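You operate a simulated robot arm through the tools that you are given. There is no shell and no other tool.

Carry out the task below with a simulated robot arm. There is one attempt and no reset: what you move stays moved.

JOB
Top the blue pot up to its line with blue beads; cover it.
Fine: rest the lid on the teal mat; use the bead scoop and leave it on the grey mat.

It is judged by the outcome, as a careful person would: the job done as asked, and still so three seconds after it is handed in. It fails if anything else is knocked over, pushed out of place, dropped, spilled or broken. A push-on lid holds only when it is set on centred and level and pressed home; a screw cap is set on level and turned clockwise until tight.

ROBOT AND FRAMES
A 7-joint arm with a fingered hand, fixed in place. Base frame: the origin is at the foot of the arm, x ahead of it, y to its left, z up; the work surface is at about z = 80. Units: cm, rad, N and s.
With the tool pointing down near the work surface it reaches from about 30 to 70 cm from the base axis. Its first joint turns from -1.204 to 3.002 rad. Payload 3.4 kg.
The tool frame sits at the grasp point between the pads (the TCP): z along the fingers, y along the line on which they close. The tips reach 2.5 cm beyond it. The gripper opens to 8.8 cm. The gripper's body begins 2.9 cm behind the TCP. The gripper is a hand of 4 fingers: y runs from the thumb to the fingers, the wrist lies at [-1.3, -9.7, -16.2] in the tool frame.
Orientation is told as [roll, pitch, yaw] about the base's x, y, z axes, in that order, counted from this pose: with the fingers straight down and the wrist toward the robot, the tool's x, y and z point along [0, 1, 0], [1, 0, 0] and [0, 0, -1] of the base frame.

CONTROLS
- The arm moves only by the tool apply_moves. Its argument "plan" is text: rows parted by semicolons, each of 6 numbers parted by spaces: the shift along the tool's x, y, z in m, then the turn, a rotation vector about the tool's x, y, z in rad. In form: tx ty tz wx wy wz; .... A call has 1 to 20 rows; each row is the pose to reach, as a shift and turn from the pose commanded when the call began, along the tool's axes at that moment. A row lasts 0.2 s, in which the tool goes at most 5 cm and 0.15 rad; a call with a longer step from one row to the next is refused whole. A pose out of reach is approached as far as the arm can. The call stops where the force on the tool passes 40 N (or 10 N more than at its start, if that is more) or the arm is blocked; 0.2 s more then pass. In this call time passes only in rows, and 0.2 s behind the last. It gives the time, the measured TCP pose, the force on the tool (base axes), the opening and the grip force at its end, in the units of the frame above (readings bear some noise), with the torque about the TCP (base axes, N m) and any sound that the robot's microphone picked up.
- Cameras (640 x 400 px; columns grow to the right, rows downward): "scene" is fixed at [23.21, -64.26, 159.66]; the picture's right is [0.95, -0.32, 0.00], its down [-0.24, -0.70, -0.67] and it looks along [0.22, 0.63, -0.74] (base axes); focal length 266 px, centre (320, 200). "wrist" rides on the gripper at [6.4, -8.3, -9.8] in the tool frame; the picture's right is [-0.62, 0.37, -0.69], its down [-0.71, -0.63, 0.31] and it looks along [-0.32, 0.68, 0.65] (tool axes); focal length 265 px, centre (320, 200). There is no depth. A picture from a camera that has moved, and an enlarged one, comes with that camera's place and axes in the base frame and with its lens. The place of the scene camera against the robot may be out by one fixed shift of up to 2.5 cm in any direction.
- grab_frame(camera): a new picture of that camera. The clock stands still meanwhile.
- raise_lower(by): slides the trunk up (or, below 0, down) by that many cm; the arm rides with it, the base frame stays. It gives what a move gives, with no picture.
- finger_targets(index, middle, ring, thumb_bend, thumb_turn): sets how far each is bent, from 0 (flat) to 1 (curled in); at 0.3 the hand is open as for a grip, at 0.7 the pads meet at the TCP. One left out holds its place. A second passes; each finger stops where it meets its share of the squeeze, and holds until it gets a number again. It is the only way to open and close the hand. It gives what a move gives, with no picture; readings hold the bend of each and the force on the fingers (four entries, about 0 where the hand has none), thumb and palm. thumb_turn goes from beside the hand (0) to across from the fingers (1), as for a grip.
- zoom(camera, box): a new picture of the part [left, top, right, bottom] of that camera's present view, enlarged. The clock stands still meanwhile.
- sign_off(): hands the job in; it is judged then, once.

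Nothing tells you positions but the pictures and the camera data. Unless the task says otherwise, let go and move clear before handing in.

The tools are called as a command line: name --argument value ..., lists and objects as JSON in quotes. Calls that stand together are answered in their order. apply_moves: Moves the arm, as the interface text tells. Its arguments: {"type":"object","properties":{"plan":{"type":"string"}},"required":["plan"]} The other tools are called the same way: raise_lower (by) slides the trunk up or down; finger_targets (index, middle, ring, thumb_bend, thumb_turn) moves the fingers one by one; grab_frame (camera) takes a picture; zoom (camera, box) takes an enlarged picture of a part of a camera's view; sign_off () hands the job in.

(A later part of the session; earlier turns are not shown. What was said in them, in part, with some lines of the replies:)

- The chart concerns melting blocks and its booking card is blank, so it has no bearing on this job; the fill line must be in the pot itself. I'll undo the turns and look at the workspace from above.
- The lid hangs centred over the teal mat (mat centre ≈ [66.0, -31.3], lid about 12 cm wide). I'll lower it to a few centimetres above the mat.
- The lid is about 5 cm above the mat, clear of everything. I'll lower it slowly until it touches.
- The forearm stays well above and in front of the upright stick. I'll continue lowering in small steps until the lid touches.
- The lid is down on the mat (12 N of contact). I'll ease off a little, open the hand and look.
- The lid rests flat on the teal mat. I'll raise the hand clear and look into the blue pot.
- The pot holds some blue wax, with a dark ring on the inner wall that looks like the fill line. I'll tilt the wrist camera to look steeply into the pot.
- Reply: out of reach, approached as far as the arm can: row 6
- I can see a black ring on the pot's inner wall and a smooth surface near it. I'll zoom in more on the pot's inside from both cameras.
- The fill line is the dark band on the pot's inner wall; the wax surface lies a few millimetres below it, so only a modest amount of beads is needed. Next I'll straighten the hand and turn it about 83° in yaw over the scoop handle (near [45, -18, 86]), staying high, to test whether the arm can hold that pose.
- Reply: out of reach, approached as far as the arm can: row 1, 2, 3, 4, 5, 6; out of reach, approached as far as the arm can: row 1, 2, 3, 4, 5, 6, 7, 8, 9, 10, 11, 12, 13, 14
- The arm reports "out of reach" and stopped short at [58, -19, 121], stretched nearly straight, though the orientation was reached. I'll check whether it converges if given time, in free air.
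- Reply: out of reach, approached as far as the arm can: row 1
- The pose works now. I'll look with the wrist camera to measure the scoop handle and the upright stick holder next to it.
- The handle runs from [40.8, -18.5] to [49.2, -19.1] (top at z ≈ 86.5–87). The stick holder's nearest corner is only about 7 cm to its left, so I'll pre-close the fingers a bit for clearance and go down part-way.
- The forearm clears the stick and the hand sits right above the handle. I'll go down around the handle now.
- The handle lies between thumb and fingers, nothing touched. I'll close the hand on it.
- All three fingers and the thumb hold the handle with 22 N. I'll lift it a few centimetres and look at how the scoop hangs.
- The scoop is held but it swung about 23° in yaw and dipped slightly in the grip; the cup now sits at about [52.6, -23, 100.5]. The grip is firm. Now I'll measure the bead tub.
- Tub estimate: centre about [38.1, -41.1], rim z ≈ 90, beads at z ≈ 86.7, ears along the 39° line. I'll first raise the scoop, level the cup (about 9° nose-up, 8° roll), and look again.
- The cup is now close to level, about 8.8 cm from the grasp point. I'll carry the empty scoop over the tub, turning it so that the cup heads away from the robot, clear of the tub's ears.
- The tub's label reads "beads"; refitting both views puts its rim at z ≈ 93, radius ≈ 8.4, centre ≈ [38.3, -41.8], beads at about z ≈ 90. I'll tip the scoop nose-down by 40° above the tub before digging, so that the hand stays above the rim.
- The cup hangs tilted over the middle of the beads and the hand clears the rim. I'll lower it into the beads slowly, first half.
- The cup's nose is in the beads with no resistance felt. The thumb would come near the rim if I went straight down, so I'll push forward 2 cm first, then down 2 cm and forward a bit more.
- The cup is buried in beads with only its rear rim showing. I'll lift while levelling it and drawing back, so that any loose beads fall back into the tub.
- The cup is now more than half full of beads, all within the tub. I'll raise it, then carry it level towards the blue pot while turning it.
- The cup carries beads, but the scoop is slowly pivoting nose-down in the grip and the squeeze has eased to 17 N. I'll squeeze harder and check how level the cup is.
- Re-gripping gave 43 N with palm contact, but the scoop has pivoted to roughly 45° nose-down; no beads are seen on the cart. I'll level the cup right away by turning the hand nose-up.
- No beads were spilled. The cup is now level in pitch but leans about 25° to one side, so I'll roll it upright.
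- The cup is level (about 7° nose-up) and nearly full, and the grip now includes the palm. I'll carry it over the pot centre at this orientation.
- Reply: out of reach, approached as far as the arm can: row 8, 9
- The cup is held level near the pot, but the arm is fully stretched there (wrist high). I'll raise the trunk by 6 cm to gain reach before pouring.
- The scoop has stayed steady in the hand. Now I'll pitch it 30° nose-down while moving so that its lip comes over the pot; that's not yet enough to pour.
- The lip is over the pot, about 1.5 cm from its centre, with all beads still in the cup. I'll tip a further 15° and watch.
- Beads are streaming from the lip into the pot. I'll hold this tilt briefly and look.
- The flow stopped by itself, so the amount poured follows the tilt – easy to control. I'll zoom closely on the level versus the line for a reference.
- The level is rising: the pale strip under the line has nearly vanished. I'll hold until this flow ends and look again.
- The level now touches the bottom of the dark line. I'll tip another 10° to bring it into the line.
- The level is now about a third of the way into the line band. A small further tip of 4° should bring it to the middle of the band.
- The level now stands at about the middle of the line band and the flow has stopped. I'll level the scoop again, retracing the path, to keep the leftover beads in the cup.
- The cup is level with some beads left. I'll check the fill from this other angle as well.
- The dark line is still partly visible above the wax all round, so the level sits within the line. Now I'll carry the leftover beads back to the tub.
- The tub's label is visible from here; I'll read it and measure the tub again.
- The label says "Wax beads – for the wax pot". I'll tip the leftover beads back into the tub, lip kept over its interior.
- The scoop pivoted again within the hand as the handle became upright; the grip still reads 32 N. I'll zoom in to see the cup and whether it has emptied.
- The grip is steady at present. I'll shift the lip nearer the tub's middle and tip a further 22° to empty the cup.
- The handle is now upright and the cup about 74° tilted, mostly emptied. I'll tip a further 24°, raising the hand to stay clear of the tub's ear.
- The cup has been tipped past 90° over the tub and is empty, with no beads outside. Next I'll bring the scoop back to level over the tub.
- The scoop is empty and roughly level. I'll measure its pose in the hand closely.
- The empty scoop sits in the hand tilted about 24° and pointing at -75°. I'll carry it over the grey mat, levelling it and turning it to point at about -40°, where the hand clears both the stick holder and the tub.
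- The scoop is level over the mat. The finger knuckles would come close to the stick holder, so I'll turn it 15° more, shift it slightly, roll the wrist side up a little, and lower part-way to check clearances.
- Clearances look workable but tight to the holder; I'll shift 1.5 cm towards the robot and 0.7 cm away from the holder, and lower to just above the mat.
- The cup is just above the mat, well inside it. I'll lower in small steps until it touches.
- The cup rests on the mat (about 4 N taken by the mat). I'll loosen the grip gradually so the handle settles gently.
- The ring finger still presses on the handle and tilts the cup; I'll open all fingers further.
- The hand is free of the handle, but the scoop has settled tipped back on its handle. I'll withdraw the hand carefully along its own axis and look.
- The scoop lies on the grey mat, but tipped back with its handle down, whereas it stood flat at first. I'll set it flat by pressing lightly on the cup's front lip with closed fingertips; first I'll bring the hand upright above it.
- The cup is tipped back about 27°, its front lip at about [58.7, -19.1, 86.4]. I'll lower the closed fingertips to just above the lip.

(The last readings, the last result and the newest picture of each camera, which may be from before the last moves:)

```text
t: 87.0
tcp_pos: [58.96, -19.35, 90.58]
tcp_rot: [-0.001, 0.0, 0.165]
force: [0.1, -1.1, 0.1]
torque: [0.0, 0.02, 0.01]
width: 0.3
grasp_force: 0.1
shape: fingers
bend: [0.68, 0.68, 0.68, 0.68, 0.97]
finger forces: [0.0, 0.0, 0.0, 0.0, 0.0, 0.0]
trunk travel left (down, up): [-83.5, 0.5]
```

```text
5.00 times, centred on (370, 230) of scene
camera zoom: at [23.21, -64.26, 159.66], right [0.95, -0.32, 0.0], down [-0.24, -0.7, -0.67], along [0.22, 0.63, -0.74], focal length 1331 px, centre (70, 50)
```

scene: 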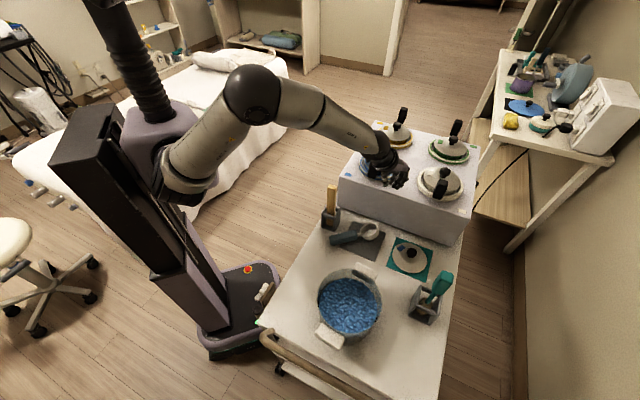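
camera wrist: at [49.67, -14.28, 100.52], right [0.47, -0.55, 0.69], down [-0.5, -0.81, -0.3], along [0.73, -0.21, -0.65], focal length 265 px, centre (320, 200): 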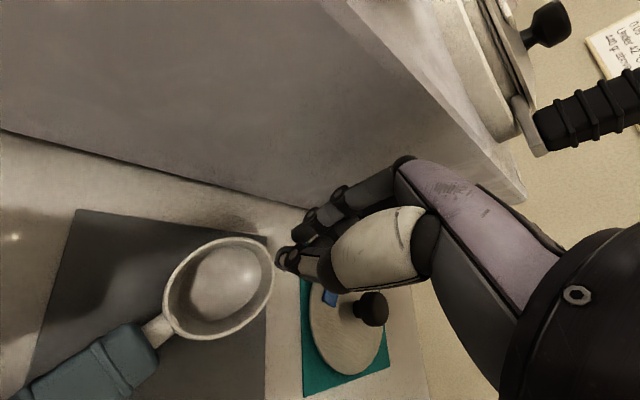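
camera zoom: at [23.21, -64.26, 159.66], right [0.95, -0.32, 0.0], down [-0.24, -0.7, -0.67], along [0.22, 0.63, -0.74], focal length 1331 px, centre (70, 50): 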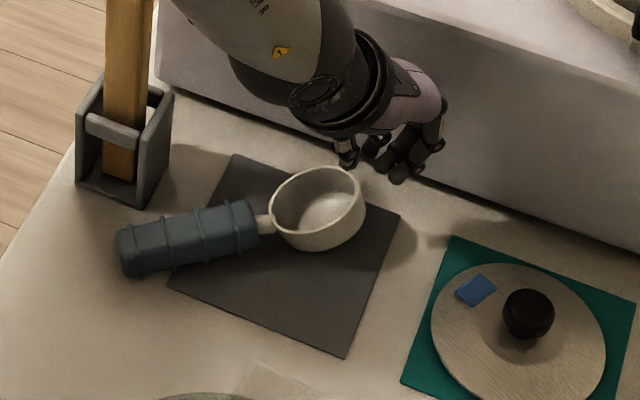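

apply_moves --plan "0 0 0.009 0 0 0; 0 0 0.017 0 0 0; -0.0021 0.0056 0.022 0 0 0; -0.0038 0.0103 0.026 0 0 0"

zoom --camera "scene" --box '[320, 190, 420, 270]'

grab_frame --camera "wrist"

```text
t: 88.0
tcp_pos: [60.1, -19.48, 87.97]
tcp_rot: [-0.002, -0.001, 0.168]
force: [0.5, 0.9, -0.2]
torque: [0.0, 0.0, -0.03]
width: 0.29
grasp_force: 0.1
shape: fingers
bend: [0.68, 0.68, 0.68, 0.68, 0.97]
finger forces: [0.0, 0.0, 0.0, 0.1, 0.1, 0.1]
trunk travel left (down, up): [-83.5, 0.5]
```

```text
5.00 times, centred on (370, 230) of scene
camera zoom: at [23.21, -64.26, 159.66], right [0.95, -0.32, 0.0], down [-0.24, -0.7, -0.67], along [0.22, 0.63, -0.74], focal length 1331 px, centre (70, 50)
```

zoom: 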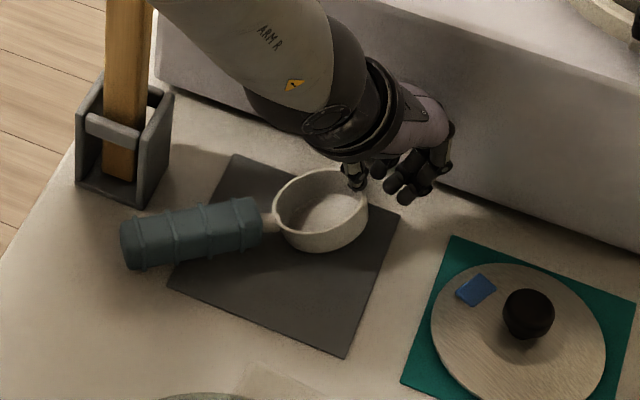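

```text
taken
camera wrist: at [50.74, -14.47, 97.88], right [0.47, -0.55, 0.69], down [-0.5, -0.81, -0.3], along [0.73, -0.21, -0.65], focal length 265 px, centre (320, 200)
```

wrist: 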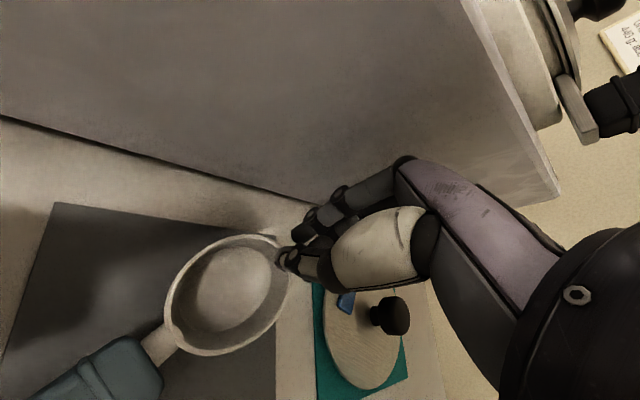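

apply_moves --plan "0 0 0.004 0 0 0; 0 0 0.008 0 0 0; 0 0 0.012 0 0 0"

zoom --camera "scene" --box '[320, 190, 420, 270]'

grab_frame --camera "wrist"

```text
t: 88.8
tcp_pos: [60.05, -19.54, 86.65]
tcp_rot: [-0.001, -0.001, 0.168]
force: [-0.1, 0.3, -0.7]
torque: [0.0, 0.0, -0.01]
width: 0.29
grasp_force: 0.1
shape: fingers
bend: [0.68, 0.68, 0.68, 0.68, 0.97]
finger forces: [0.1, 0.0, 0.1, 0.1, 0.1, 0.0]
trunk travel left (down, up): [-83.5, 0.5]
```

```text
5.00 times, centred on (370, 230) of scene
camera zoom: at [23.21, -64.26, 159.66], right [0.95, -0.32, 0.0], down [-0.24, -0.7, -0.67], along [0.22, 0.63, -0.74], focal length 1331 px, centre (70, 50)
```

zoom: 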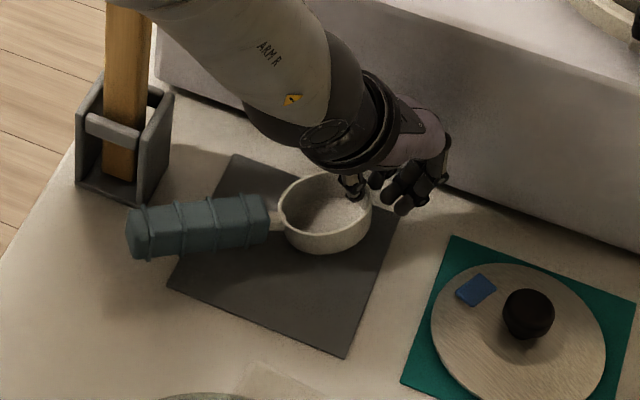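

```text
taken
camera wrist: at [50.76, -14.49, 96.64], right [0.47, -0.55, 0.69], down [-0.5, -0.81, -0.3], along [0.73, -0.21, -0.65], focal length 265 px, centre (320, 200)
```

wrist: 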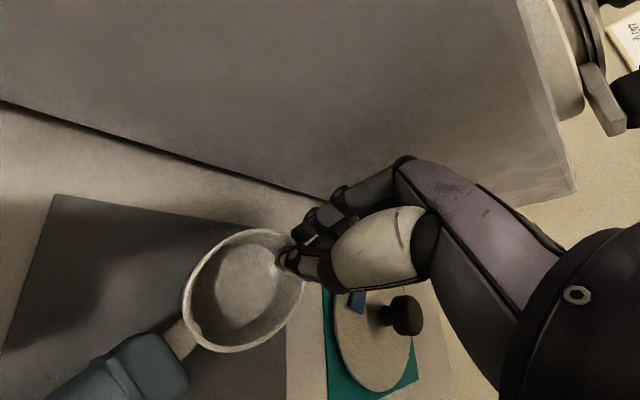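

zoom --camera "scene" --box '[340, 210, 400, 255]'

```text
8.89 times, centred on (370, 232) of scene
camera zoom: at [23.21, -64.26, 159.66], right [0.95, -0.32, 0.0], down [-0.24, -0.7, -0.67], along [0.22, 0.63, -0.74], focal length 2366 px, centre (-124, -89)
```

zoom: 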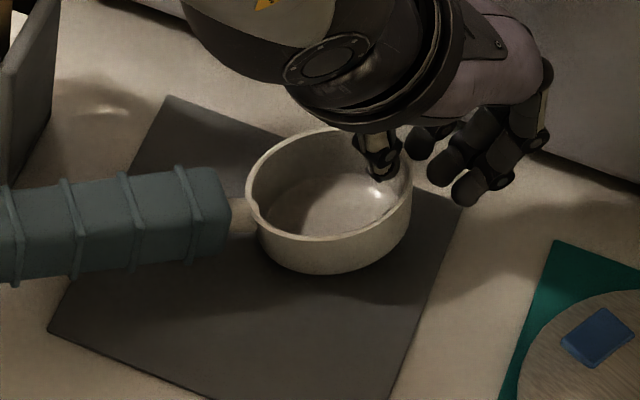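

The thumb went inside the lip rather than on top of it. I'll raise the hand straight out and see how the scoop has settled.

apply_moves --plan "0 0 -0.01 0 0 0; 0 0 -0.03 0 0 0; 0 0 -0.06 0 0 0; 0 0 -0.1 0 0 0; 0 0 -0.14 0 0 0"

zoom --camera "scene" --box '[320, 200, 400, 260]'

grab_frame --camera "wrist"

```text
t: 90.0
tcp_pos: [60.02, -19.59, 100.88]
tcp_rot: [-0.002, 0.001, 0.168]
force: [-0.5, -0.5, 0.2]
torque: [0.01, -0.01, 0.02]
width: 0.28
grasp_force: 0.1
shape: fingers
bend: [0.68, 0.68, 0.68, 0.68, 0.97]
finger forces: [0.0, 0.1, 0.0, 0.0, 0.0, 0.0]
trunk travel left (down, up): [-83.5, 0.5]
```

```text
6.67 times, centred on (360, 230) of scene
camera zoom: at [23.21, -64.26, 159.66], right [0.95, -0.32, 0.0], down [-0.24, -0.7, -0.67], along [0.22, 0.63, -0.74], focal length 1774 px, centre (53, 0)
```

zoom: 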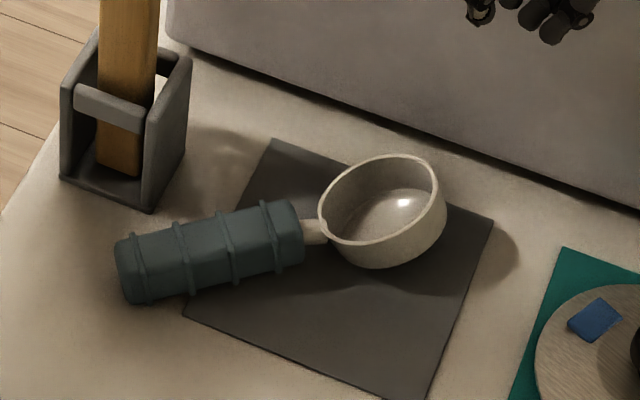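

```text
taken
camera wrist: at [50.68, -14.48, 110.89], right [0.47, -0.55, 0.69], down [-0.5, -0.81, -0.3], along [0.73, -0.21, -0.65], focal length 265 px, centre (320, 200)
```

wrist: 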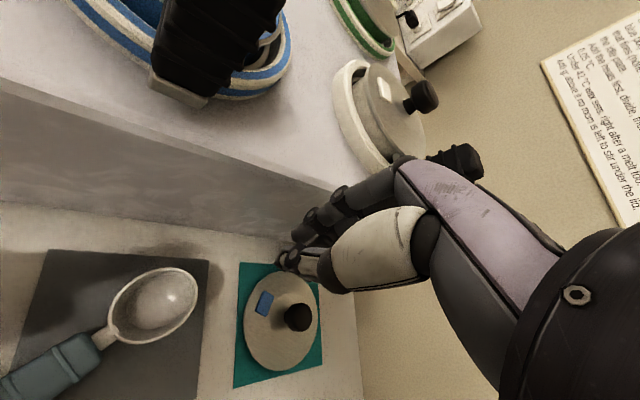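

The scoop rocked back to the same stable rest on the mat, cup on the mat and handle down, so I'll leave it there. Now for the lid: raise, open the hand and put the trunk back to its former height.

apply_moves --plan "0 0 -0.04 0 0 0; 0 0 -0.08 0 0 0; 0 0 -0.12 0 0 0; 0 0 -0.15 0 0 0"

finger_targets --index 0.3 --middle 0.3 --ring 0.3 --thumb_bend 0.3

raise_lower --by -6

zoom --camera "scene" --box '[320, 200, 400, 260]'

zoom --camera "scene" --box '[378, 155, 392, 168]'

```text
t: 91.0
tcp_pos: [59.95, -19.31, 115.88]
tcp_rot: [-0.001, 0.001, 0.167]
force: [-0.2, -1.1, 0.1]
torque: [0.01, -0.01, 0.03]
width: 0.3
grasp_force: 0.1
shape: fingers
bend: [0.68, 0.68, 0.68, 0.68, 0.97]
finger forces: [0.1, 0.1, 0.0, 0.1, 0.0, 0.0]
trunk travel left (down, up): [-83.5, 0.5]
```

```text
t: 92.0
tcp_pos: [60.01, -19.48, 115.73]
tcp_rot: [-0.003, 0.001, 0.168]
force: [-0.9, -0.3, 0.6]
torque: [-0.02, 0.03, 0.0]
width: 8.41
grasp_force: 0.1
shape: fingers
bend: [0.3, 0.3, 0.3, 0.3, 0.97]
finger forces: [0.1, 0.0, 0.0, 0.0, 0.0, 0.1]
trunk travel left (down, up): [-83.5, 0.5]
```

```text
t: 93.0
tcp_pos: [59.98, -19.47, 109.73]
tcp_rot: [-0.001, -0.001, 0.167]
force: [0.2, 0.2, -1.6]
torque: [0.02, -0.02, 0.01]
width: 8.45
grasp_force: 0.1
shape: fingers
bend: [0.3, 0.3, 0.3, 0.3, 0.97]
finger forces: [0.0, 0.0, 0.0, 0.0, 0.0, 0.1]
trunk travel left (down, up): [-77.5, 6.5]
```

```text
6.67 times, centred on (360, 230) of scene
camera zoom: at [23.21, -64.26, 159.66], right [0.95, -0.32, 0.0], down [-0.24, -0.7, -0.67], along [0.22, 0.63, -0.74], focal length 1774 px, centre (53, 0)
```

zoom: 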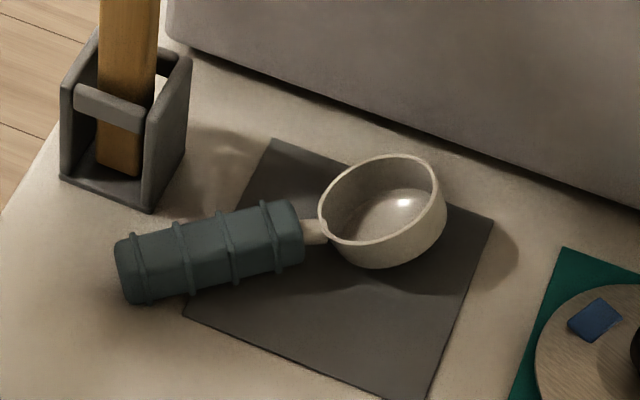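

```text
16.00 times, centred on (385, 162) of scene
camera zoom: at [23.21, -64.26, 159.66], right [0.95, -0.32, 0.0], down [-0.24, -0.7, -0.67], along [0.22, 0.63, -0.74], focal length 4258 px, centre (-720, 816)
```

zoom: 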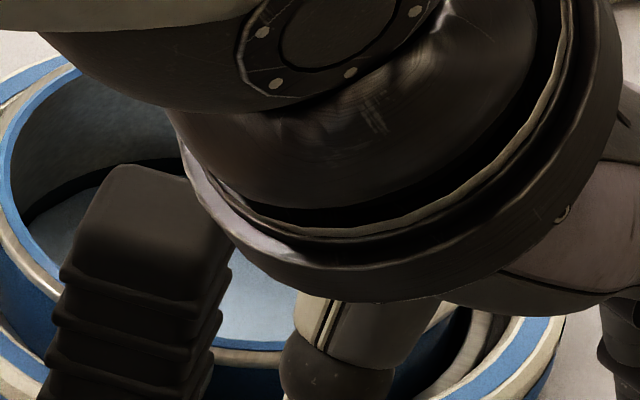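

Now I'll move over the lid with the same hand angle as before and go down towards its knob.

apply_moves --plan "-0.0251 0.0081 0 0 0 0.121; -0.0502 0.0163 0 0 0 0.242; -0.0753 0.0244 0 0 0 0.362; -0.1004 0.0326 0 0 0 0.483; -0.1255 0.0407 0 0 0 0.604; -0.1255 0.0407 0.04 0 0 0.604; -0.1255 0.0407 0.08 0 0 0.604; -0.1255 0.0407 0.12 0 0 0.604; -0.1255 0.0407 0.16 0 0 0.604"

grab_frame --camera "wrist"

zoom --camera "scene" --box '[350, 180, 470, 280]'

```text
t: 95.0
tcp_pos: [66.14, -31.38, 93.85]
tcp_rot: [-0.001, 0.0, -0.438]
force: [-1.3, 0.9, -0.6]
torque: [0.0, 0.01, -0.03]
width: 8.46
grasp_force: 0.0
shape: fingers
bend: [0.3, 0.3, 0.3, 0.3, 0.97]
finger forces: [0.0, 0.1, 0.0, 0.1, 0.1, 0.1]
trunk travel left (down, up): [-77.5, 6.5]
```

```text
taken
camera wrist: at [61.37, -21.89, 103.75], right [0.07, -0.72, 0.69], down [-0.87, -0.38, -0.3], along [0.48, -0.58, -0.65], focal length 265 px, centre (320, 200)
```

wrist: 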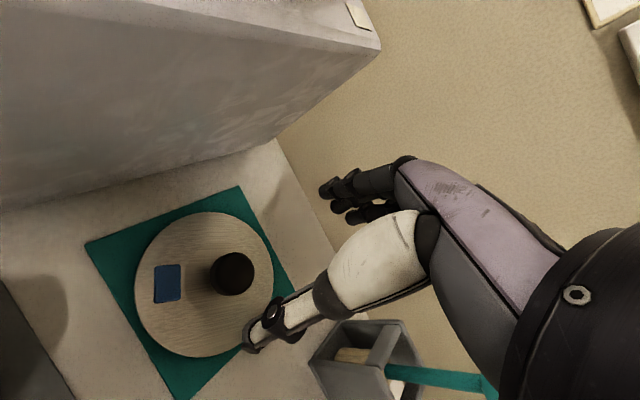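

```text
4.00 times, centred on (410, 230) of scene
camera zoom: at [23.21, -64.26, 159.66], right [0.95, -0.32, 0.0], down [-0.24, -0.7, -0.67], along [0.22, 0.63, -0.74], focal length 1064 px, centre (-40, 80)
```

zoom: 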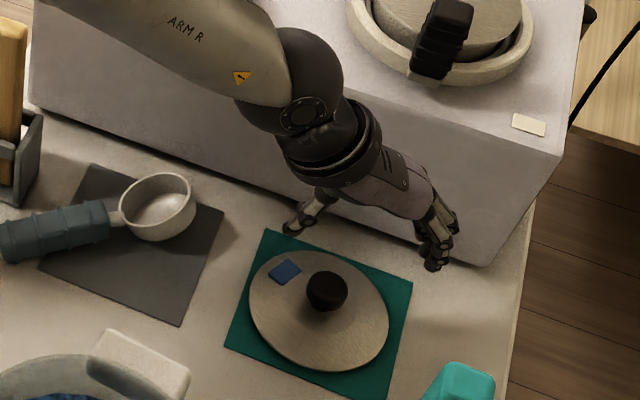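

apply_moves --plan "0.0015 -0.0022 0.03 0 0 0; 0.0015 -0.0022 0.06 0 0 0; 0.0015 -0.0022 0.075 0 0 0; 0.0015 -0.0022 0.0835 0 0 0"

grab_frame --camera "wrist"

```text
t: 96.0
tcp_pos: [65.9, -31.25, 85.33]
tcp_rot: [-0.002, 0.001, -0.435]
force: [0.3, 0.2, -0.2]
torque: [0.0, -0.03, 0.0]
width: 8.48
grasp_force: 0.0
shape: fingers
bend: [0.3, 0.3, 0.3, 0.3, 0.97]
finger forces: [0.0, 0.0, 0.0, 0.0, 0.0, 0.0]
trunk travel left (down, up): [-77.5, 6.5]
```

```text
taken
camera wrist: at [61.24, -21.67, 95.31], right [0.07, -0.72, 0.69], down [-0.87, -0.38, -0.3], along [0.48, -0.58, -0.65], focal length 265 px, centre (320, 200)
```

wrist: 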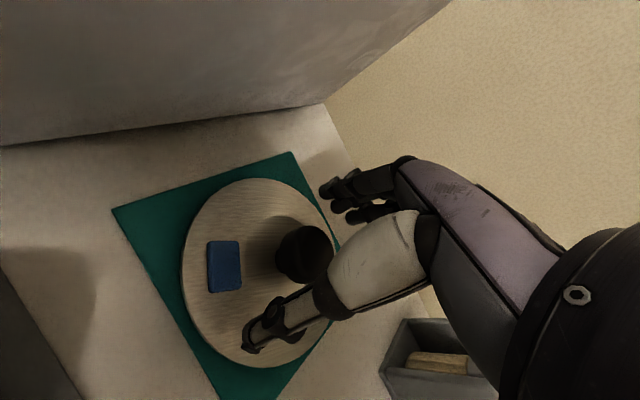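

finger_targets --index 0.72 --middle 0.72 --ring 0.7 --thumb_bend 0.72

apply_moves --plan "0 0 -0.01 0 0 0; 0 0 -0.03 0 0 0; 0 0 -0.06 0 0 0; 0 0 -0.1 0 0 0; 0 0 -0.14 0 0 0; 0 0 -0.18 0 0 0; 0 0 -0.22 0 0 0; 0 0 -0.26 0 0 0; 0 0 -0.3 0 0 0; 0 0 -0.33 0 0 0"

grab_frame --camera "wrist"

zoom --camera "scene" --box '[330, 110, 480, 210]'

```text
t: 97.0
tcp_pos: [65.96, -31.08, 85.43]
tcp_rot: [0.0, 0.0, -0.438]
force: [0.6, -0.3, -0.2]
torque: [-0.05, 0.02, 0.02]
width: 2.03
grasp_force: 12.2
shape: fingers
bend: [0.61, 0.64, 0.7, 0.59, 0.96]
finger forces: [6.4, 7.0, 0.0, 0.0, 11.2, 0.0]
trunk travel left (down, up): [-77.5, 6.5]
```

```text
t: 99.2
tcp_pos: [66.05, -31.01, 118.52]
tcp_rot: [-0.001, -0.002, -0.437]
force: [-0.6, 0.1, -1.0]
torque: [0.03, -0.02, 0.0]
width: 1.97
grasp_force: 12.6
shape: fingers
bend: [0.61, 0.64, 0.7, 0.59, 0.95]
finger forces: [6.4, 7.0, 0.0, 0.1, 11.3, 0.0]
trunk travel left (down, up): [-77.5, 6.5]
```

```text
taken
camera wrist: at [61.23, -21.52, 128.37], right [0.07, -0.72, 0.69], down [-0.87, -0.38, -0.3], along [0.48, -0.58, -0.65], focal length 265 px, centre (320, 200)
```

wrist: 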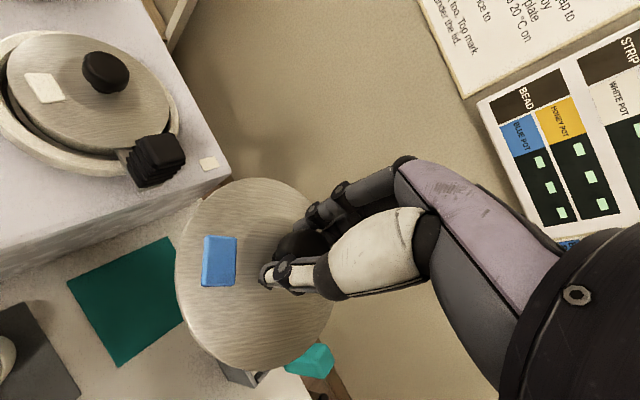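

```text
4.00 times, centred on (405, 160) of scene
camera zoom: at [23.21, -64.26, 159.66], right [0.95, -0.32, 0.0], down [-0.24, -0.7, -0.67], along [0.22, 0.63, -0.74], focal length 1064 px, centre (-20, 360)
```

zoom: 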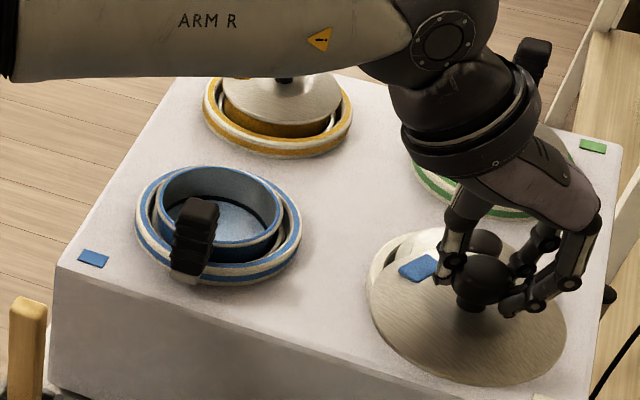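

The lid is held as before. I'll carry it back above the blue pot, in the same pose in which I lifted it off.

apply_moves --plan "0.0161 -0.0077 0 0 0 -0.0273; 0.0482 -0.0231 0 0 0 -0.0819; 0.0803 -0.0385 0 0 0 -0.1366; 0.1124 -0.0539 0 0 0 -0.1912; 0.1445 -0.0694 0 0 0 -0.2458; 0.1766 -0.0848 0 0 0 -0.3004; 0.2088 -0.1002 0 0 0 -0.3551; 0.2409 -0.1156 0 0 0 -0.4097; 0.2569 -0.1233 0 0 0 -0.437; 0.2569 -0.1233 0 0 0 -0.437; 0.2569 -0.1233 0 0 0 -0.437"

apply_moves --plan "0 0 0 0 0 0; 0 0 0 0 0 0"

grab_frame --camera "wrist"

zoom --camera "scene" --box '[340, 90, 440, 180]'

```text
t: 101.6
tcp_pos: [65.42, -2.26, 118.53]
tcp_rot: [-0.002, -0.001, 0.002]
force: [0.2, 0.7, -1.2]
torque: [-0.02, 0.02, 0.0]
width: 1.97
grasp_force: 11.9
shape: fingers
bend: [0.61, 0.64, 0.7, 0.59, 0.95]
finger forces: [6.3, 7.1, 0.0, 0.1, 11.1, 0.0]
trunk travel left (down, up): [-77.5, 6.5]
```

```text
t: 102.2
tcp_pos: [65.47, -2.5, 118.41]
tcp_rot: [-0.001, -0.001, 0.0]
force: [-0.3, 0.8, -0.5]
torque: [-0.02, 0.0, -0.01]
width: 1.98
grasp_force: 11.5
shape: fingers
bend: [0.61, 0.64, 0.7, 0.59, 0.95]
finger forces: [6.3, 6.9, 0.0, 0.1, 11.1, 0.0]
trunk travel left (down, up): [-77.5, 6.5]
```

```text
taken
camera wrist: at [57.22, 4.06, 128.37], right [0.37, -0.62, 0.69], down [-0.63, -0.72, -0.3], along [0.68, -0.32, -0.65], focal length 265 px, centre (320, 200)
```

wrist: 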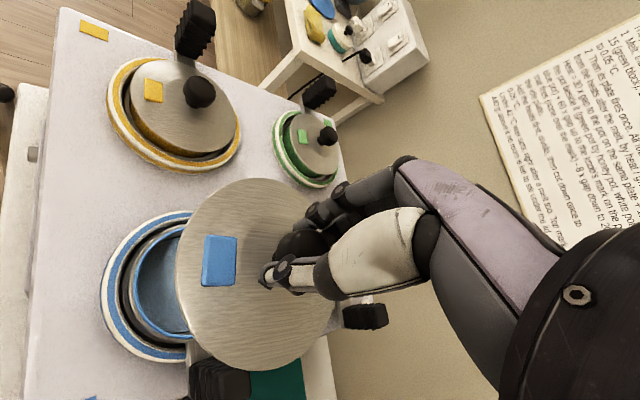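

```text
4.44 times, centred on (390, 135) of scene
camera zoom: at [23.21, -64.26, 159.66], right [0.95, -0.32, 0.0], down [-0.24, -0.7, -0.67], along [0.22, 0.63, -0.74], focal length 1183 px, centre (9, 489)
```

zoom: 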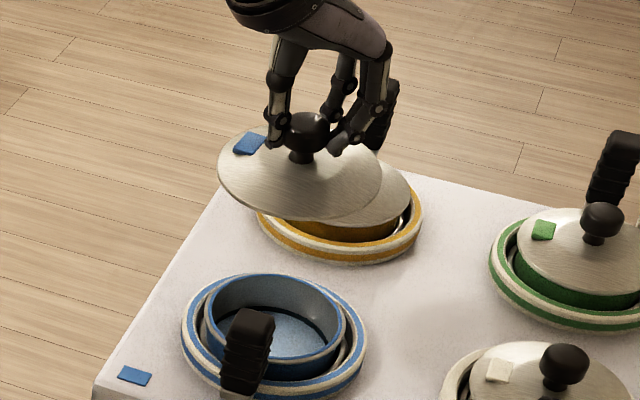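

The lid hangs over the pot; compared with the lifting pose I'm about 2.7 mm short in x. I'll correct that and lower to just above the rim.

apply_moves --plan "-0.0006 0.0027 0.02 0 0 0; -0.0006 0.0027 0.05 0 0 0; -0.0006 0.0027 0.08 0 0 0; -0.0006 0.0027 0.1 0 0 0; -0.0006 0.0027 0.11 0 0 0; -0.0006 0.0027 0.11 0 0 0"

grab_frame --camera "wrist"

zoom --camera "scene" --box '[340, 110, 440, 190]'

```text
t: 103.6
tcp_pos: [65.93, -2.54, 107.32]
tcp_rot: [-0.001, 0.0, 0.0]
force: [-1.1, 0.3, -0.8]
torque: [-0.01, -0.03, -0.03]
width: 1.94
grasp_force: 12.7
shape: fingers
bend: [0.61, 0.64, 0.7, 0.59, 0.95]
finger forces: [6.4, 7.1, 0.0, 0.0, 11.1, 0.1]
trunk travel left (down, up): [-77.5, 6.5]
```

```text
taken
camera wrist: at [57.59, 4.05, 117.29], right [0.37, -0.62, 0.69], down [-0.63, -0.72, -0.3], along [0.68, -0.32, -0.65], focal length 265 px, centre (320, 200)
```

wrist: 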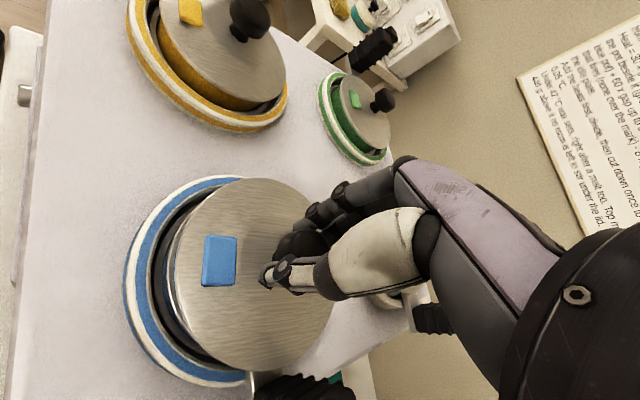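

```text
5.00 times, centred on (390, 150) of scene
camera zoom: at [23.21, -64.26, 159.66], right [0.95, -0.32, 0.0], down [-0.24, -0.7, -0.67], along [0.22, 0.63, -0.74], focal length 1331 px, centre (-30, 450)
```

zoom: 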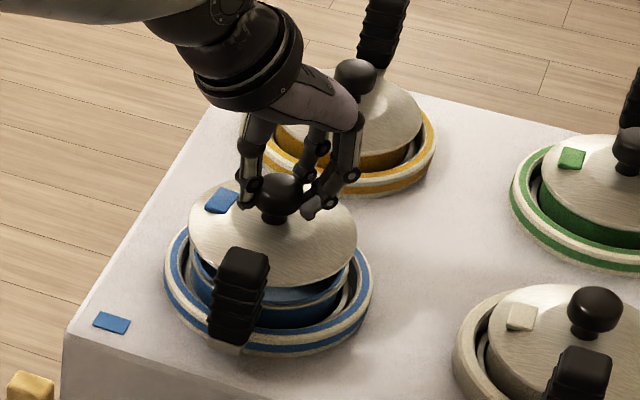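

apply_moves --plan "-0.0005 -0.001 0.005 0 0 0; -0.0005 -0.001 0.01 0 0 0; -0.0005 -0.001 0.013 0 0 0; -0.0005 -0.001 0.013 0 0 0"

grab_frame --camera "wrist"

zoom --camera "scene" --box '[350, 130, 410, 180]'

```text
t: 104.6
tcp_pos: [65.85, -2.54, 105.97]
tcp_rot: [-0.001, 0.001, 0.002]
force: [-0.3, -0.4, -1.1]
torque: [0.03, 0.01, -0.01]
width: 1.93
grasp_force: 12.0
shape: fingers
bend: [0.61, 0.64, 0.7, 0.59, 0.95]
finger forces: [6.3, 7.0, 0.0, 0.0, 11.1, 0.0]
trunk travel left (down, up): [-77.5, 6.5]
```

```text
taken
camera wrist: at [57.48, 4.01, 115.98], right [0.37, -0.62, 0.69], down [-0.63, -0.72, -0.3], along [0.68, -0.32, -0.65], focal length 265 px, centre (320, 200)
```

wrist: 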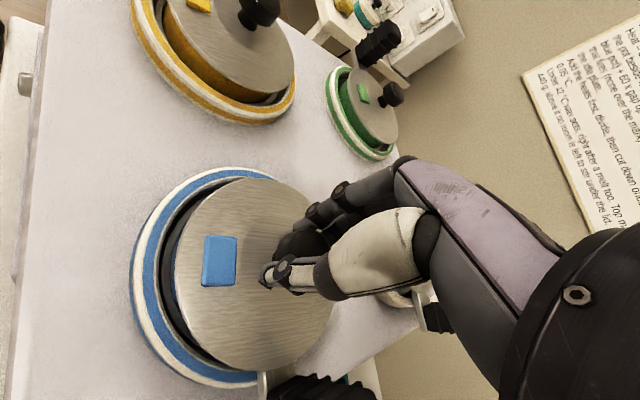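

```text
8.00 times, centred on (380, 155) of scene
camera zoom: at [23.21, -64.26, 159.66], right [0.95, -0.32, 0.0], down [-0.24, -0.7, -0.67], along [0.22, 0.63, -0.74], focal length 2129 px, centre (-160, 560)
```

zoom: 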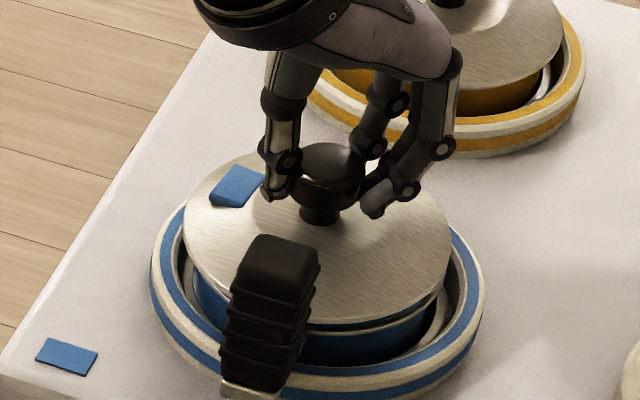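

Position matches the lifting pose; about 5 mm remain. I'll lower gently until it seats.

apply_moves --plan "0 0 0.003 0 0 0; 0 0 0.005 0 0 0; 0 0 0.007 0 0 0"

grab_frame --camera "wrist"

zoom --camera "scene" --box '[350, 130, 410, 180]'

```text
t: 105.4
tcp_pos: [65.86, -2.49, 105.43]
tcp_rot: [-0.002, -0.002, 0.002]
force: [1.0, 0.5, 0.8]
torque: [-0.02, 0.03, -0.04]
width: 1.92
grasp_force: 12.6
shape: fingers
bend: [0.61, 0.64, 0.7, 0.6, 0.95]
finger forces: [6.9, 7.6, 0.0, 0.0, 11.3, 0.1]
trunk travel left (down, up): [-77.5, 6.5]
```

```text
taken
camera wrist: at [57.55, 4.05, 115.34], right [0.37, -0.62, 0.69], down [-0.63, -0.72, -0.3], along [0.68, -0.32, -0.65], focal length 265 px, centre (320, 200)
```

wrist: 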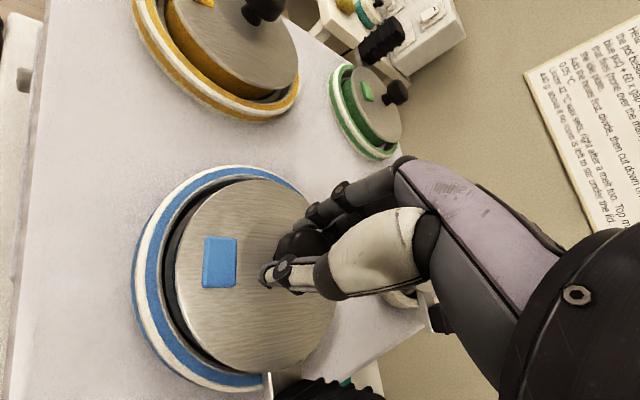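

```text
8.00 times, centred on (380, 155) of scene
camera zoom: at [23.21, -64.26, 159.66], right [0.95, -0.32, 0.0], down [-0.24, -0.7, -0.67], along [0.22, 0.63, -0.74], focal length 2129 px, centre (-160, 560)
```

zoom: 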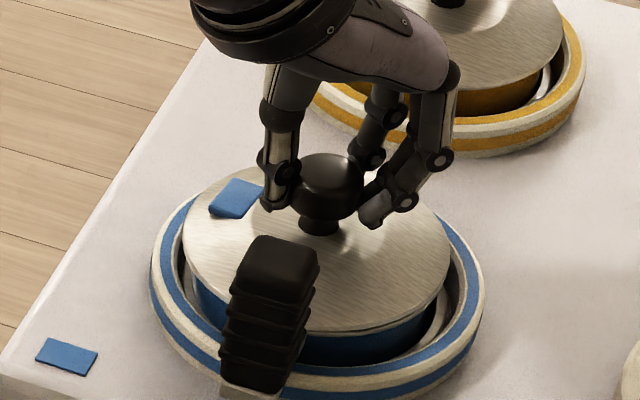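

Contact has begun. I'll press down to seat it and watch the force.

apply_moves --plan "0 0 0.002 0 0 0; 0 0 0.004 0 0 0; 0 0 0.006 0 0 0; 0 0 0.006 0 0 0"

zoom --camera "scene" --box '[350, 130, 410, 180]'

grab_frame --camera "wrist"

```text
t: 106.4
tcp_pos: [65.69, -2.51, 104.94]
tcp_rot: [-0.003, -0.006, 0.001]
force: [3.9, 0.0, 12.0]
torque: [0.02, 0.04, 0.02]
width: 1.89
grasp_force: 14.3
shape: fingers
bend: [0.61, 0.63, 0.7, 0.61, 0.95]
finger forces: [8.1, 9.3, 0.0, 0.1, 11.1, 0.0]
trunk travel left (down, up): [-77.5, 6.5]
```

```text
8.00 times, centred on (380, 155) of scene
camera zoom: at [23.21, -64.26, 159.66], right [0.95, -0.32, 0.0], down [-0.24, -0.7, -0.67], along [0.22, 0.63, -0.74], focal length 2129 px, centre (-160, 560)
```

zoom: 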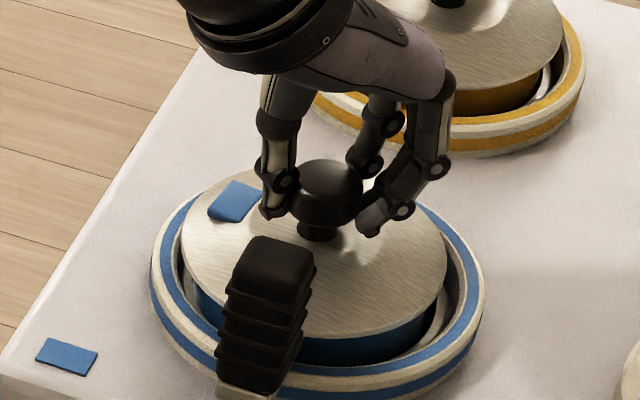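

```text
taken
camera wrist: at [57.42, 4.02, 114.91], right [0.37, -0.62, 0.7], down [-0.63, -0.72, -0.31], along [0.69, -0.32, -0.65], focal length 265 px, centre (320, 200)
```

wrist: 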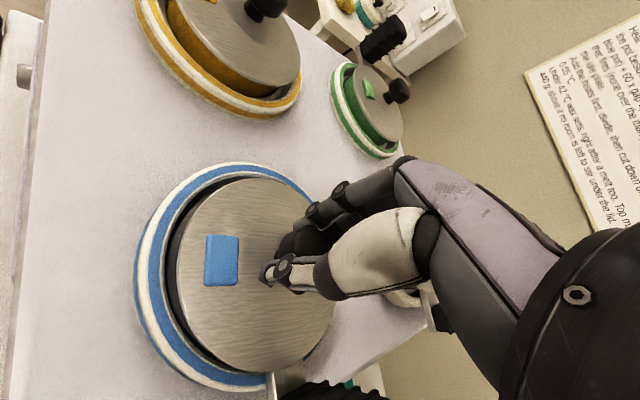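

The lid is seated with 12 N on it. I'll ease the force, open the hand and look at how it sits.

apply_moves --plan "0 0 -0.003 0 0 0; 0 0 -0.005 0 0 0"

finger_targets --index 0.3 --middle 0.3 --ring 0.3 --thumb_bend 0.3

apply_moves --plan "0 0 -0.02 0 0 0; 0 0 -0.05 0 0 0; 0 0 -0.09 0 0 0"

zoom --camera "scene" --box '[350, 130, 410, 180]'

grab_frame --camera "wrist"

```text
t: 107.0
tcp_pos: [65.65, -2.58, 105.13]
tcp_rot: [-0.001, 0.006, 0.001]
force: [1.2, -0.3, 0.5]
torque: [0.05, 0.01, 0.05]
width: 1.89
grasp_force: 12.6
shape: fingers
bend: [0.6, 0.63, 0.7, 0.61, 0.95]
finger forces: [6.6, 7.8, 0.1, 0.0, 11.2, 0.0]
trunk travel left (down, up): [-77.5, 6.5]
```

```text
t: 108.0
tcp_pos: [65.75, -2.52, 105.32]
tcp_rot: [-0.003, 0.0, 0.0]
force: [0.4, -0.2, -0.4]
torque: [0.0, -0.01, -0.02]
width: 8.42
grasp_force: 0.1
shape: fingers
bend: [0.3, 0.3, 0.3, 0.3, 0.97]
finger forces: [0.0, 0.1, 0.1, 0.0, 0.0, 0.1]
trunk travel left (down, up): [-77.5, 6.5]
```

```text
t: 108.8
tcp_pos: [65.58, -2.7, 114.27]
tcp_rot: [-0.002, 0.001, 0.001]
force: [-0.6, 0.3, 0.4]
torque: [0.01, -0.02, -0.01]
width: 8.42
grasp_force: 0.1
shape: fingers
bend: [0.3, 0.3, 0.3, 0.3, 0.97]
finger forces: [0.0, 0.0, 0.1, 0.0, 0.1, 0.1]
trunk travel left (down, up): [-77.5, 6.5]
```

```text
8.00 times, centred on (380, 155) of scene
camera zoom: at [23.21, -64.26, 159.66], right [0.95, -0.32, 0.0], down [-0.24, -0.7, -0.67], along [0.22, 0.63, -0.74], focal length 2129 px, centre (-160, 560)
```

zoom: 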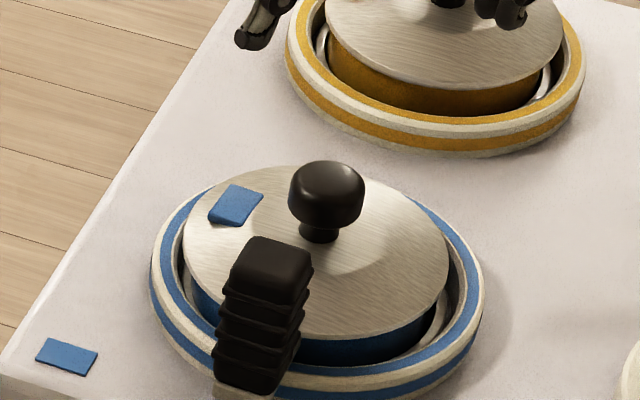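

```text
taken
camera wrist: at [57.37, 3.91, 124.33], right [0.37, -0.62, 0.69], down [-0.63, -0.72, -0.3], along [0.68, -0.32, -0.65], focal length 265 px, centre (320, 200)
```

wrist: 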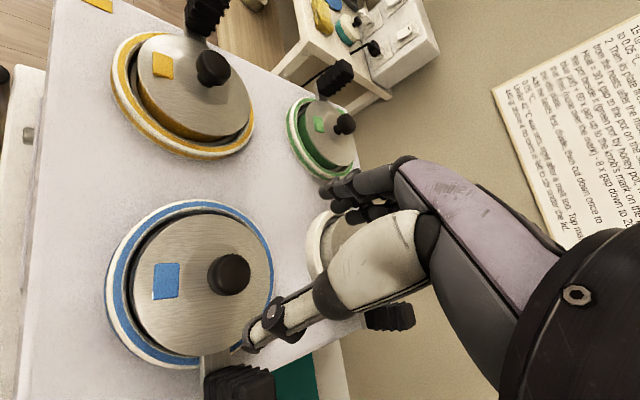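

zoom --camera "wrist" --box '[95, 190, 285, 380]'

zoom --camera "scene" --box '[364, 146, 396, 182]'

zoom --camera "scene" --box '[330, 110, 480, 210]'

```text
2.11 times, centred on (190, 285) of wrist
camera zoom: at [57.37, 3.91, 124.33], right [0.37, -0.62, 0.69], down [-0.63, -0.72, -0.3], along [0.68, -0.32, -0.65], focal length 559 px, centre (594, 21)
```

zoom: 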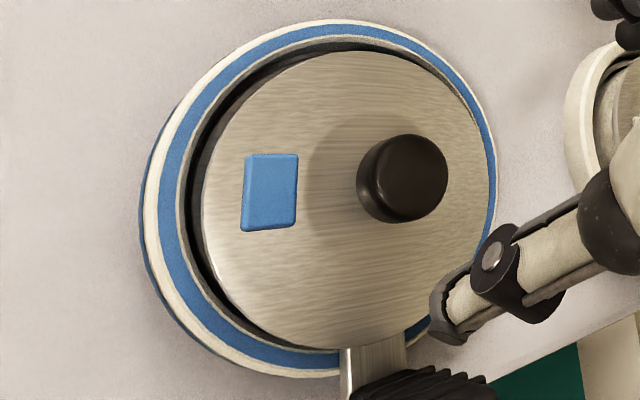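

```text
11.11 times, centred on (380, 164) of scene
camera zoom: at [23.21, -64.26, 159.66], right [0.95, -0.32, 0.0], down [-0.24, -0.7, -0.67], along [0.22, 0.63, -0.74], focal length 2957 px, centre (-347, 600)
```

zoom: 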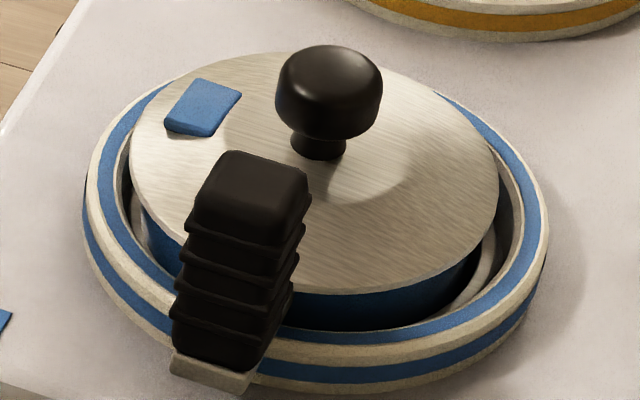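

```text
4.00 times, centred on (405, 160) of scene
camera zoom: at [23.21, -64.26, 159.66], right [0.95, -0.32, 0.0], down [-0.24, -0.7, -0.67], along [0.22, 0.63, -0.74], focal length 1064 px, centre (-20, 360)
```

zoom: 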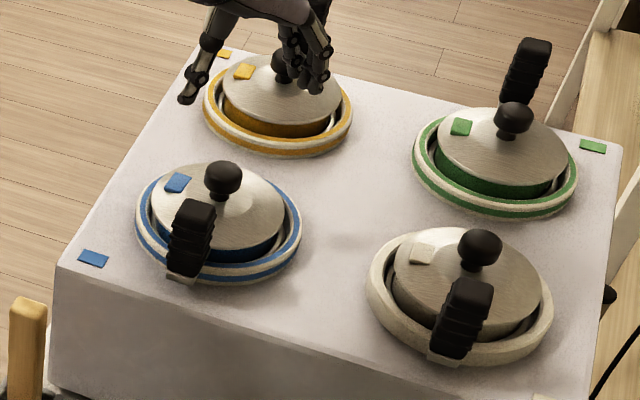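

The lid sits centred and level on the pot, at the same height as before; pot and lid shifted together by about 4 mm within the well. To be sure it is pressed home, I'll close the fingers and press straight down on the knob.

finger_targets --index 0.7 --middle 0.7 --ring 0.7 --thumb_bend 0.7

apply_moves --plan "0 -0.0025 0.02 0 0 0; 0 -0.0025 0.04 0 0 0; 0 -0.0025 0.05 0 0 0"

grab_frame --camera "wrist"

zoom --camera "scene" --box '[350, 130, 410, 180]'

```text
t: 109.8
tcp_pos: [65.88, -2.67, 114.28]
tcp_rot: [-0.002, -0.001, 0.0]
force: [0.6, -0.1, -0.4]
torque: [-0.02, 0.0, -0.01]
width: 0.0
grasp_force: 0.0
shape: fingers
bend: [0.7, 0.7, 0.7, 0.7, 0.97]
finger forces: [0.0, 0.0, 0.1, 0.0, 0.0, 0.0]
trunk travel left (down, up): [-77.5, 6.5]
```

```text
t: 110.6
tcp_pos: [65.41, -2.5, 109.28]
tcp_rot: [-0.003, 0.0, 0.0]
force: [-0.1, 0.1, -0.3]
torque: [0.0, 0.02, -0.01]
width: 0.01
grasp_force: 0.0
shape: fingers
bend: [0.7, 0.7, 0.7, 0.7, 0.97]
finger forces: [0.0, 0.0, 0.0, 0.0, 0.1, 0.1]
trunk travel left (down, up): [-77.5, 6.5]
```

```text
taken
camera wrist: at [57.24, 3.99, 119.17], right [0.37, -0.62, 0.69], down [-0.63, -0.72, -0.3], along [0.68, -0.32, -0.65], focal length 265 px, centre (320, 200)
```

wrist: 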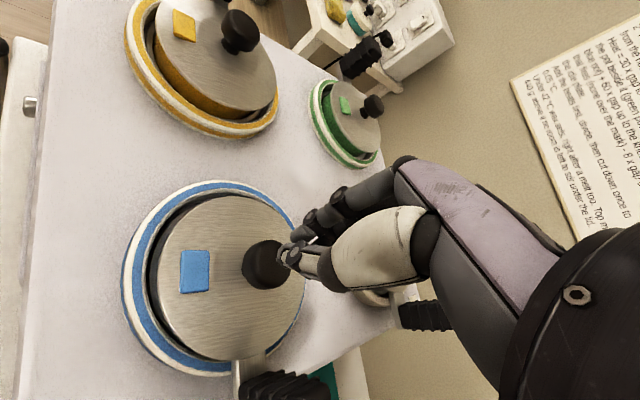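

```text
8.00 times, centred on (380, 155) of scene
camera zoom: at [23.21, -64.26, 159.66], right [0.95, -0.32, 0.0], down [-0.24, -0.7, -0.67], along [0.22, 0.63, -0.74], focal length 2129 px, centre (-160, 560)
```

zoom: 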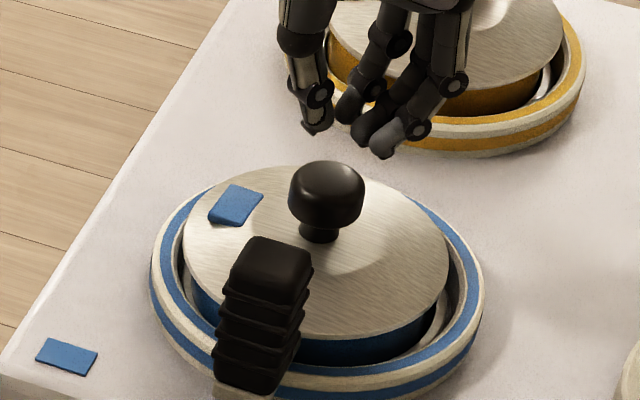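

apply_moves --plan "0 0 0.005 0 0 0; 0 0 0.01 0 0 0; 0 0 0.014 0 0 0; 0 0 0.018 0 0 0"

zoom --camera "scene" --box '[350, 130, 410, 180]'

```text
t: 111.6
tcp_pos: [65.43, -2.57, 107.5]
tcp_rot: [-0.001, -0.001, 0.002]
force: [0.0, 0.4, 0.1]
torque: [-0.02, 0.01, -0.01]
width: 0.01
grasp_force: 0.0
shape: fingers
bend: [0.7, 0.7, 0.7, 0.7, 0.97]
finger forces: [0.1, 0.0, 0.0, 0.1, 0.0, 0.1]
trunk travel left (down, up): [-77.5, 6.5]
```

```text
8.00 times, centred on (380, 155) of scene
camera zoom: at [23.21, -64.26, 159.66], right [0.95, -0.32, 0.0], down [-0.24, -0.7, -0.67], along [0.22, 0.63, -0.74], focal length 2129 px, centre (-160, 560)
```

zoom: 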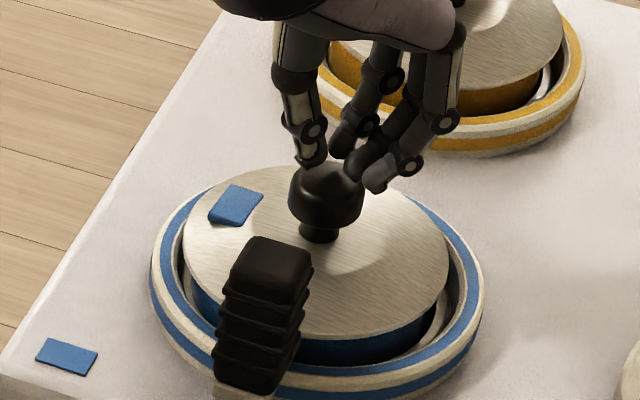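

apply_moves --plan "0 0 0.003 0 0 0; 0 0 0.006 0 0 0; 0 0 0.009 0 0 0"

zoom --camera "scene" --box '[350, 130, 410, 180]'

```text
t: 112.4
tcp_pos: [65.37, -2.53, 107.3]
tcp_rot: [0.0, -0.012, 0.001]
force: [0.4, -0.4, 22.9]
torque: [0.2, 0.05, 0.03]
width: 0.02
grasp_force: 11.3
shape: fingers
bend: [0.7, 0.7, 0.7, 0.7, 0.98]
finger forces: [8.1, 0.6, 0.1, 0.0, 13.5, 0.0]
trunk travel left (down, up): [-77.5, 6.5]
```

```text
8.00 times, centred on (380, 155) of scene
camera zoom: at [23.21, -64.26, 159.66], right [0.95, -0.32, 0.0], down [-0.24, -0.7, -0.67], along [0.22, 0.63, -0.74], focal length 2129 px, centre (-160, 560)
```

zoom: 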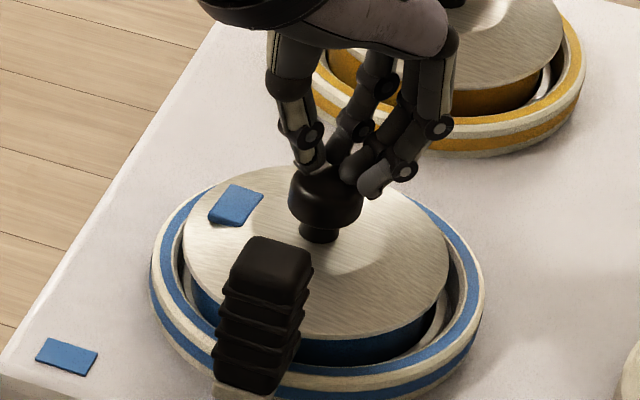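

I pressed with 23 N and the lid did not budge, so it is home. I'll move the hand up and away and check everything once more.

apply_moves --plan "0 0 -0.01 0 0 0; 0 0 -0.04 0 0 0; 0 0 -0.08 0 0 0; 0 0 -0.12 0 0 0; 0 0 -0.16 0 0 0; 0 -0.04 -0.18 0 0 0; 0 -0.08 -0.2 0 0 0; 0 -0.12 -0.22 0 0 0; 0 -0.16 -0.24 0 0 0; 0 -0.18 -0.24 0 0 0"

grab_frame --camera "scene"

zoom --camera "scene" --box '[330, 110, 480, 210]'

zoom --camera "scene" --box '[290, 180, 470, 360]'

grab_frame --camera "wrist"

```text
t: 114.6
tcp_pos: [47.48, -2.5, 130.54]
tcp_rot: [-0.001, -0.003, 0.0]
force: [0.6, -0.1, -0.4]
torque: [0.0, 0.01, 0.0]
width: 0.0
grasp_force: 0.1
shape: fingers
bend: [0.7, 0.7, 0.7, 0.7, 0.98]
finger forces: [0.0, 0.0, 0.0, 0.1, 0.0, 0.1]
trunk travel left (down, up): [-77.5, 6.5]
```

```text
taken
```

scene: 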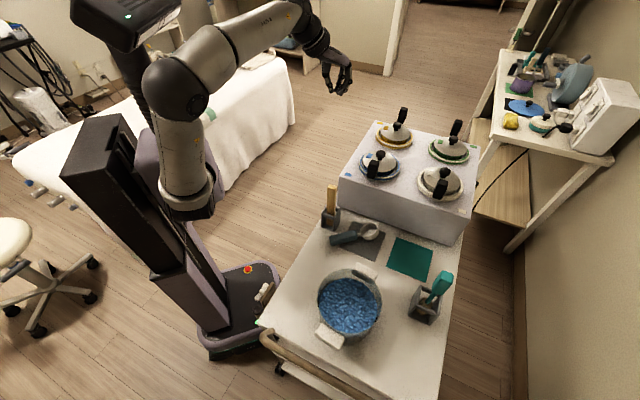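

```text
4.00 times, centred on (405, 160) of scene
camera zoom: at [23.21, -64.26, 159.66], right [0.95, -0.32, 0.0], down [-0.24, -0.7, -0.67], along [0.22, 0.63, -0.74], focal length 1064 px, centre (-20, 360)
```

zoom: 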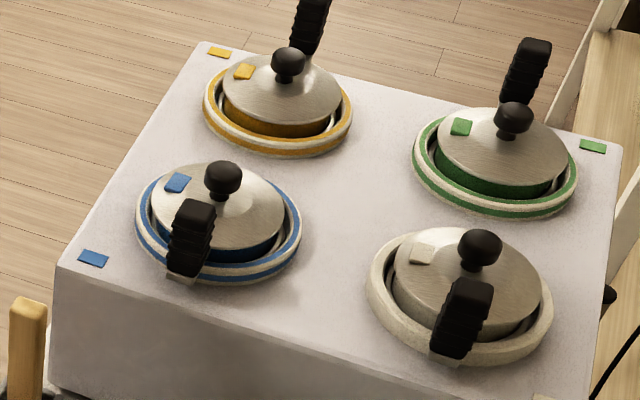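

```text
2.22 times, centred on (380, 270) of scene
camera zoom: at [23.21, -64.26, 159.66], right [0.95, -0.32, 0.0], down [-0.24, -0.7, -0.67], along [0.22, 0.63, -0.74], focal length 591 px, centre (187, 44)
```

zoom: 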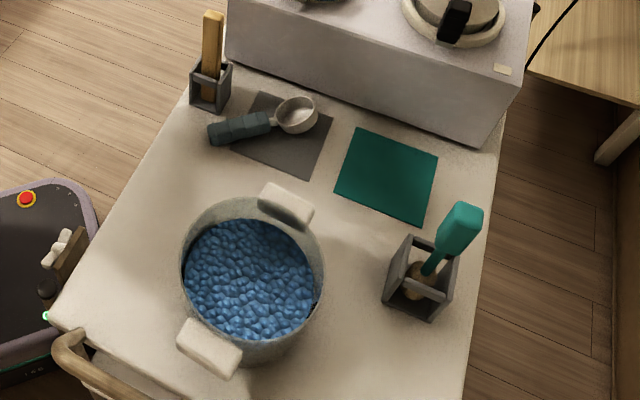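

```text
taken
camera wrist: at [39.17, 4.11, 140.54], right [0.37, -0.62, 0.69], down [-0.63, -0.72, -0.3], along [0.68, -0.33, -0.65], focal length 265 px, centre (320, 200)
```

wrist: 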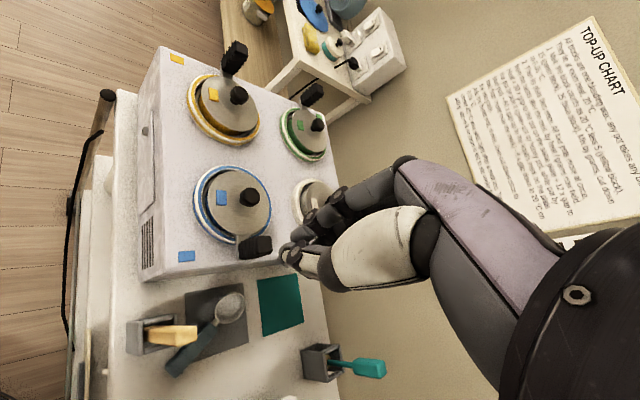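

Everything is in place. The blue pot is topped up to its line and covered. The scoop is on the grey mat, the teal mat is clear, no beads are spilled and the hand is well away, so I'm handing the job in.

sign_off

```text
The job is handed in.
```

The blue pot is topped up to its line with blue beads and covered, and I've handed the job in. I don't have a result back yet.

- **Fill:** I poured the beads in stages with the bead scoop and stopped with the wax at about the middle of the dark line inside the pot. I could not recheck the level once the lid was on.
- **Lid:** It rested on the teal mat while I filled the pot. It is now back on the pot, centred and level, and I pressed it down with about 23 N without it moving. The pot slid about 4 mm in its well as the lid seated.
- **Scoop:** It is empty, with the leftover beads tipped back into the tub, and it lies on the grey mat. It rests tipped back on its handle rather than standing flat as it did at the start. I tried to set it flat by pressing on its front lip, but it rocked back to the same position.

I saw no spilled beads and nothing else moved out of place.
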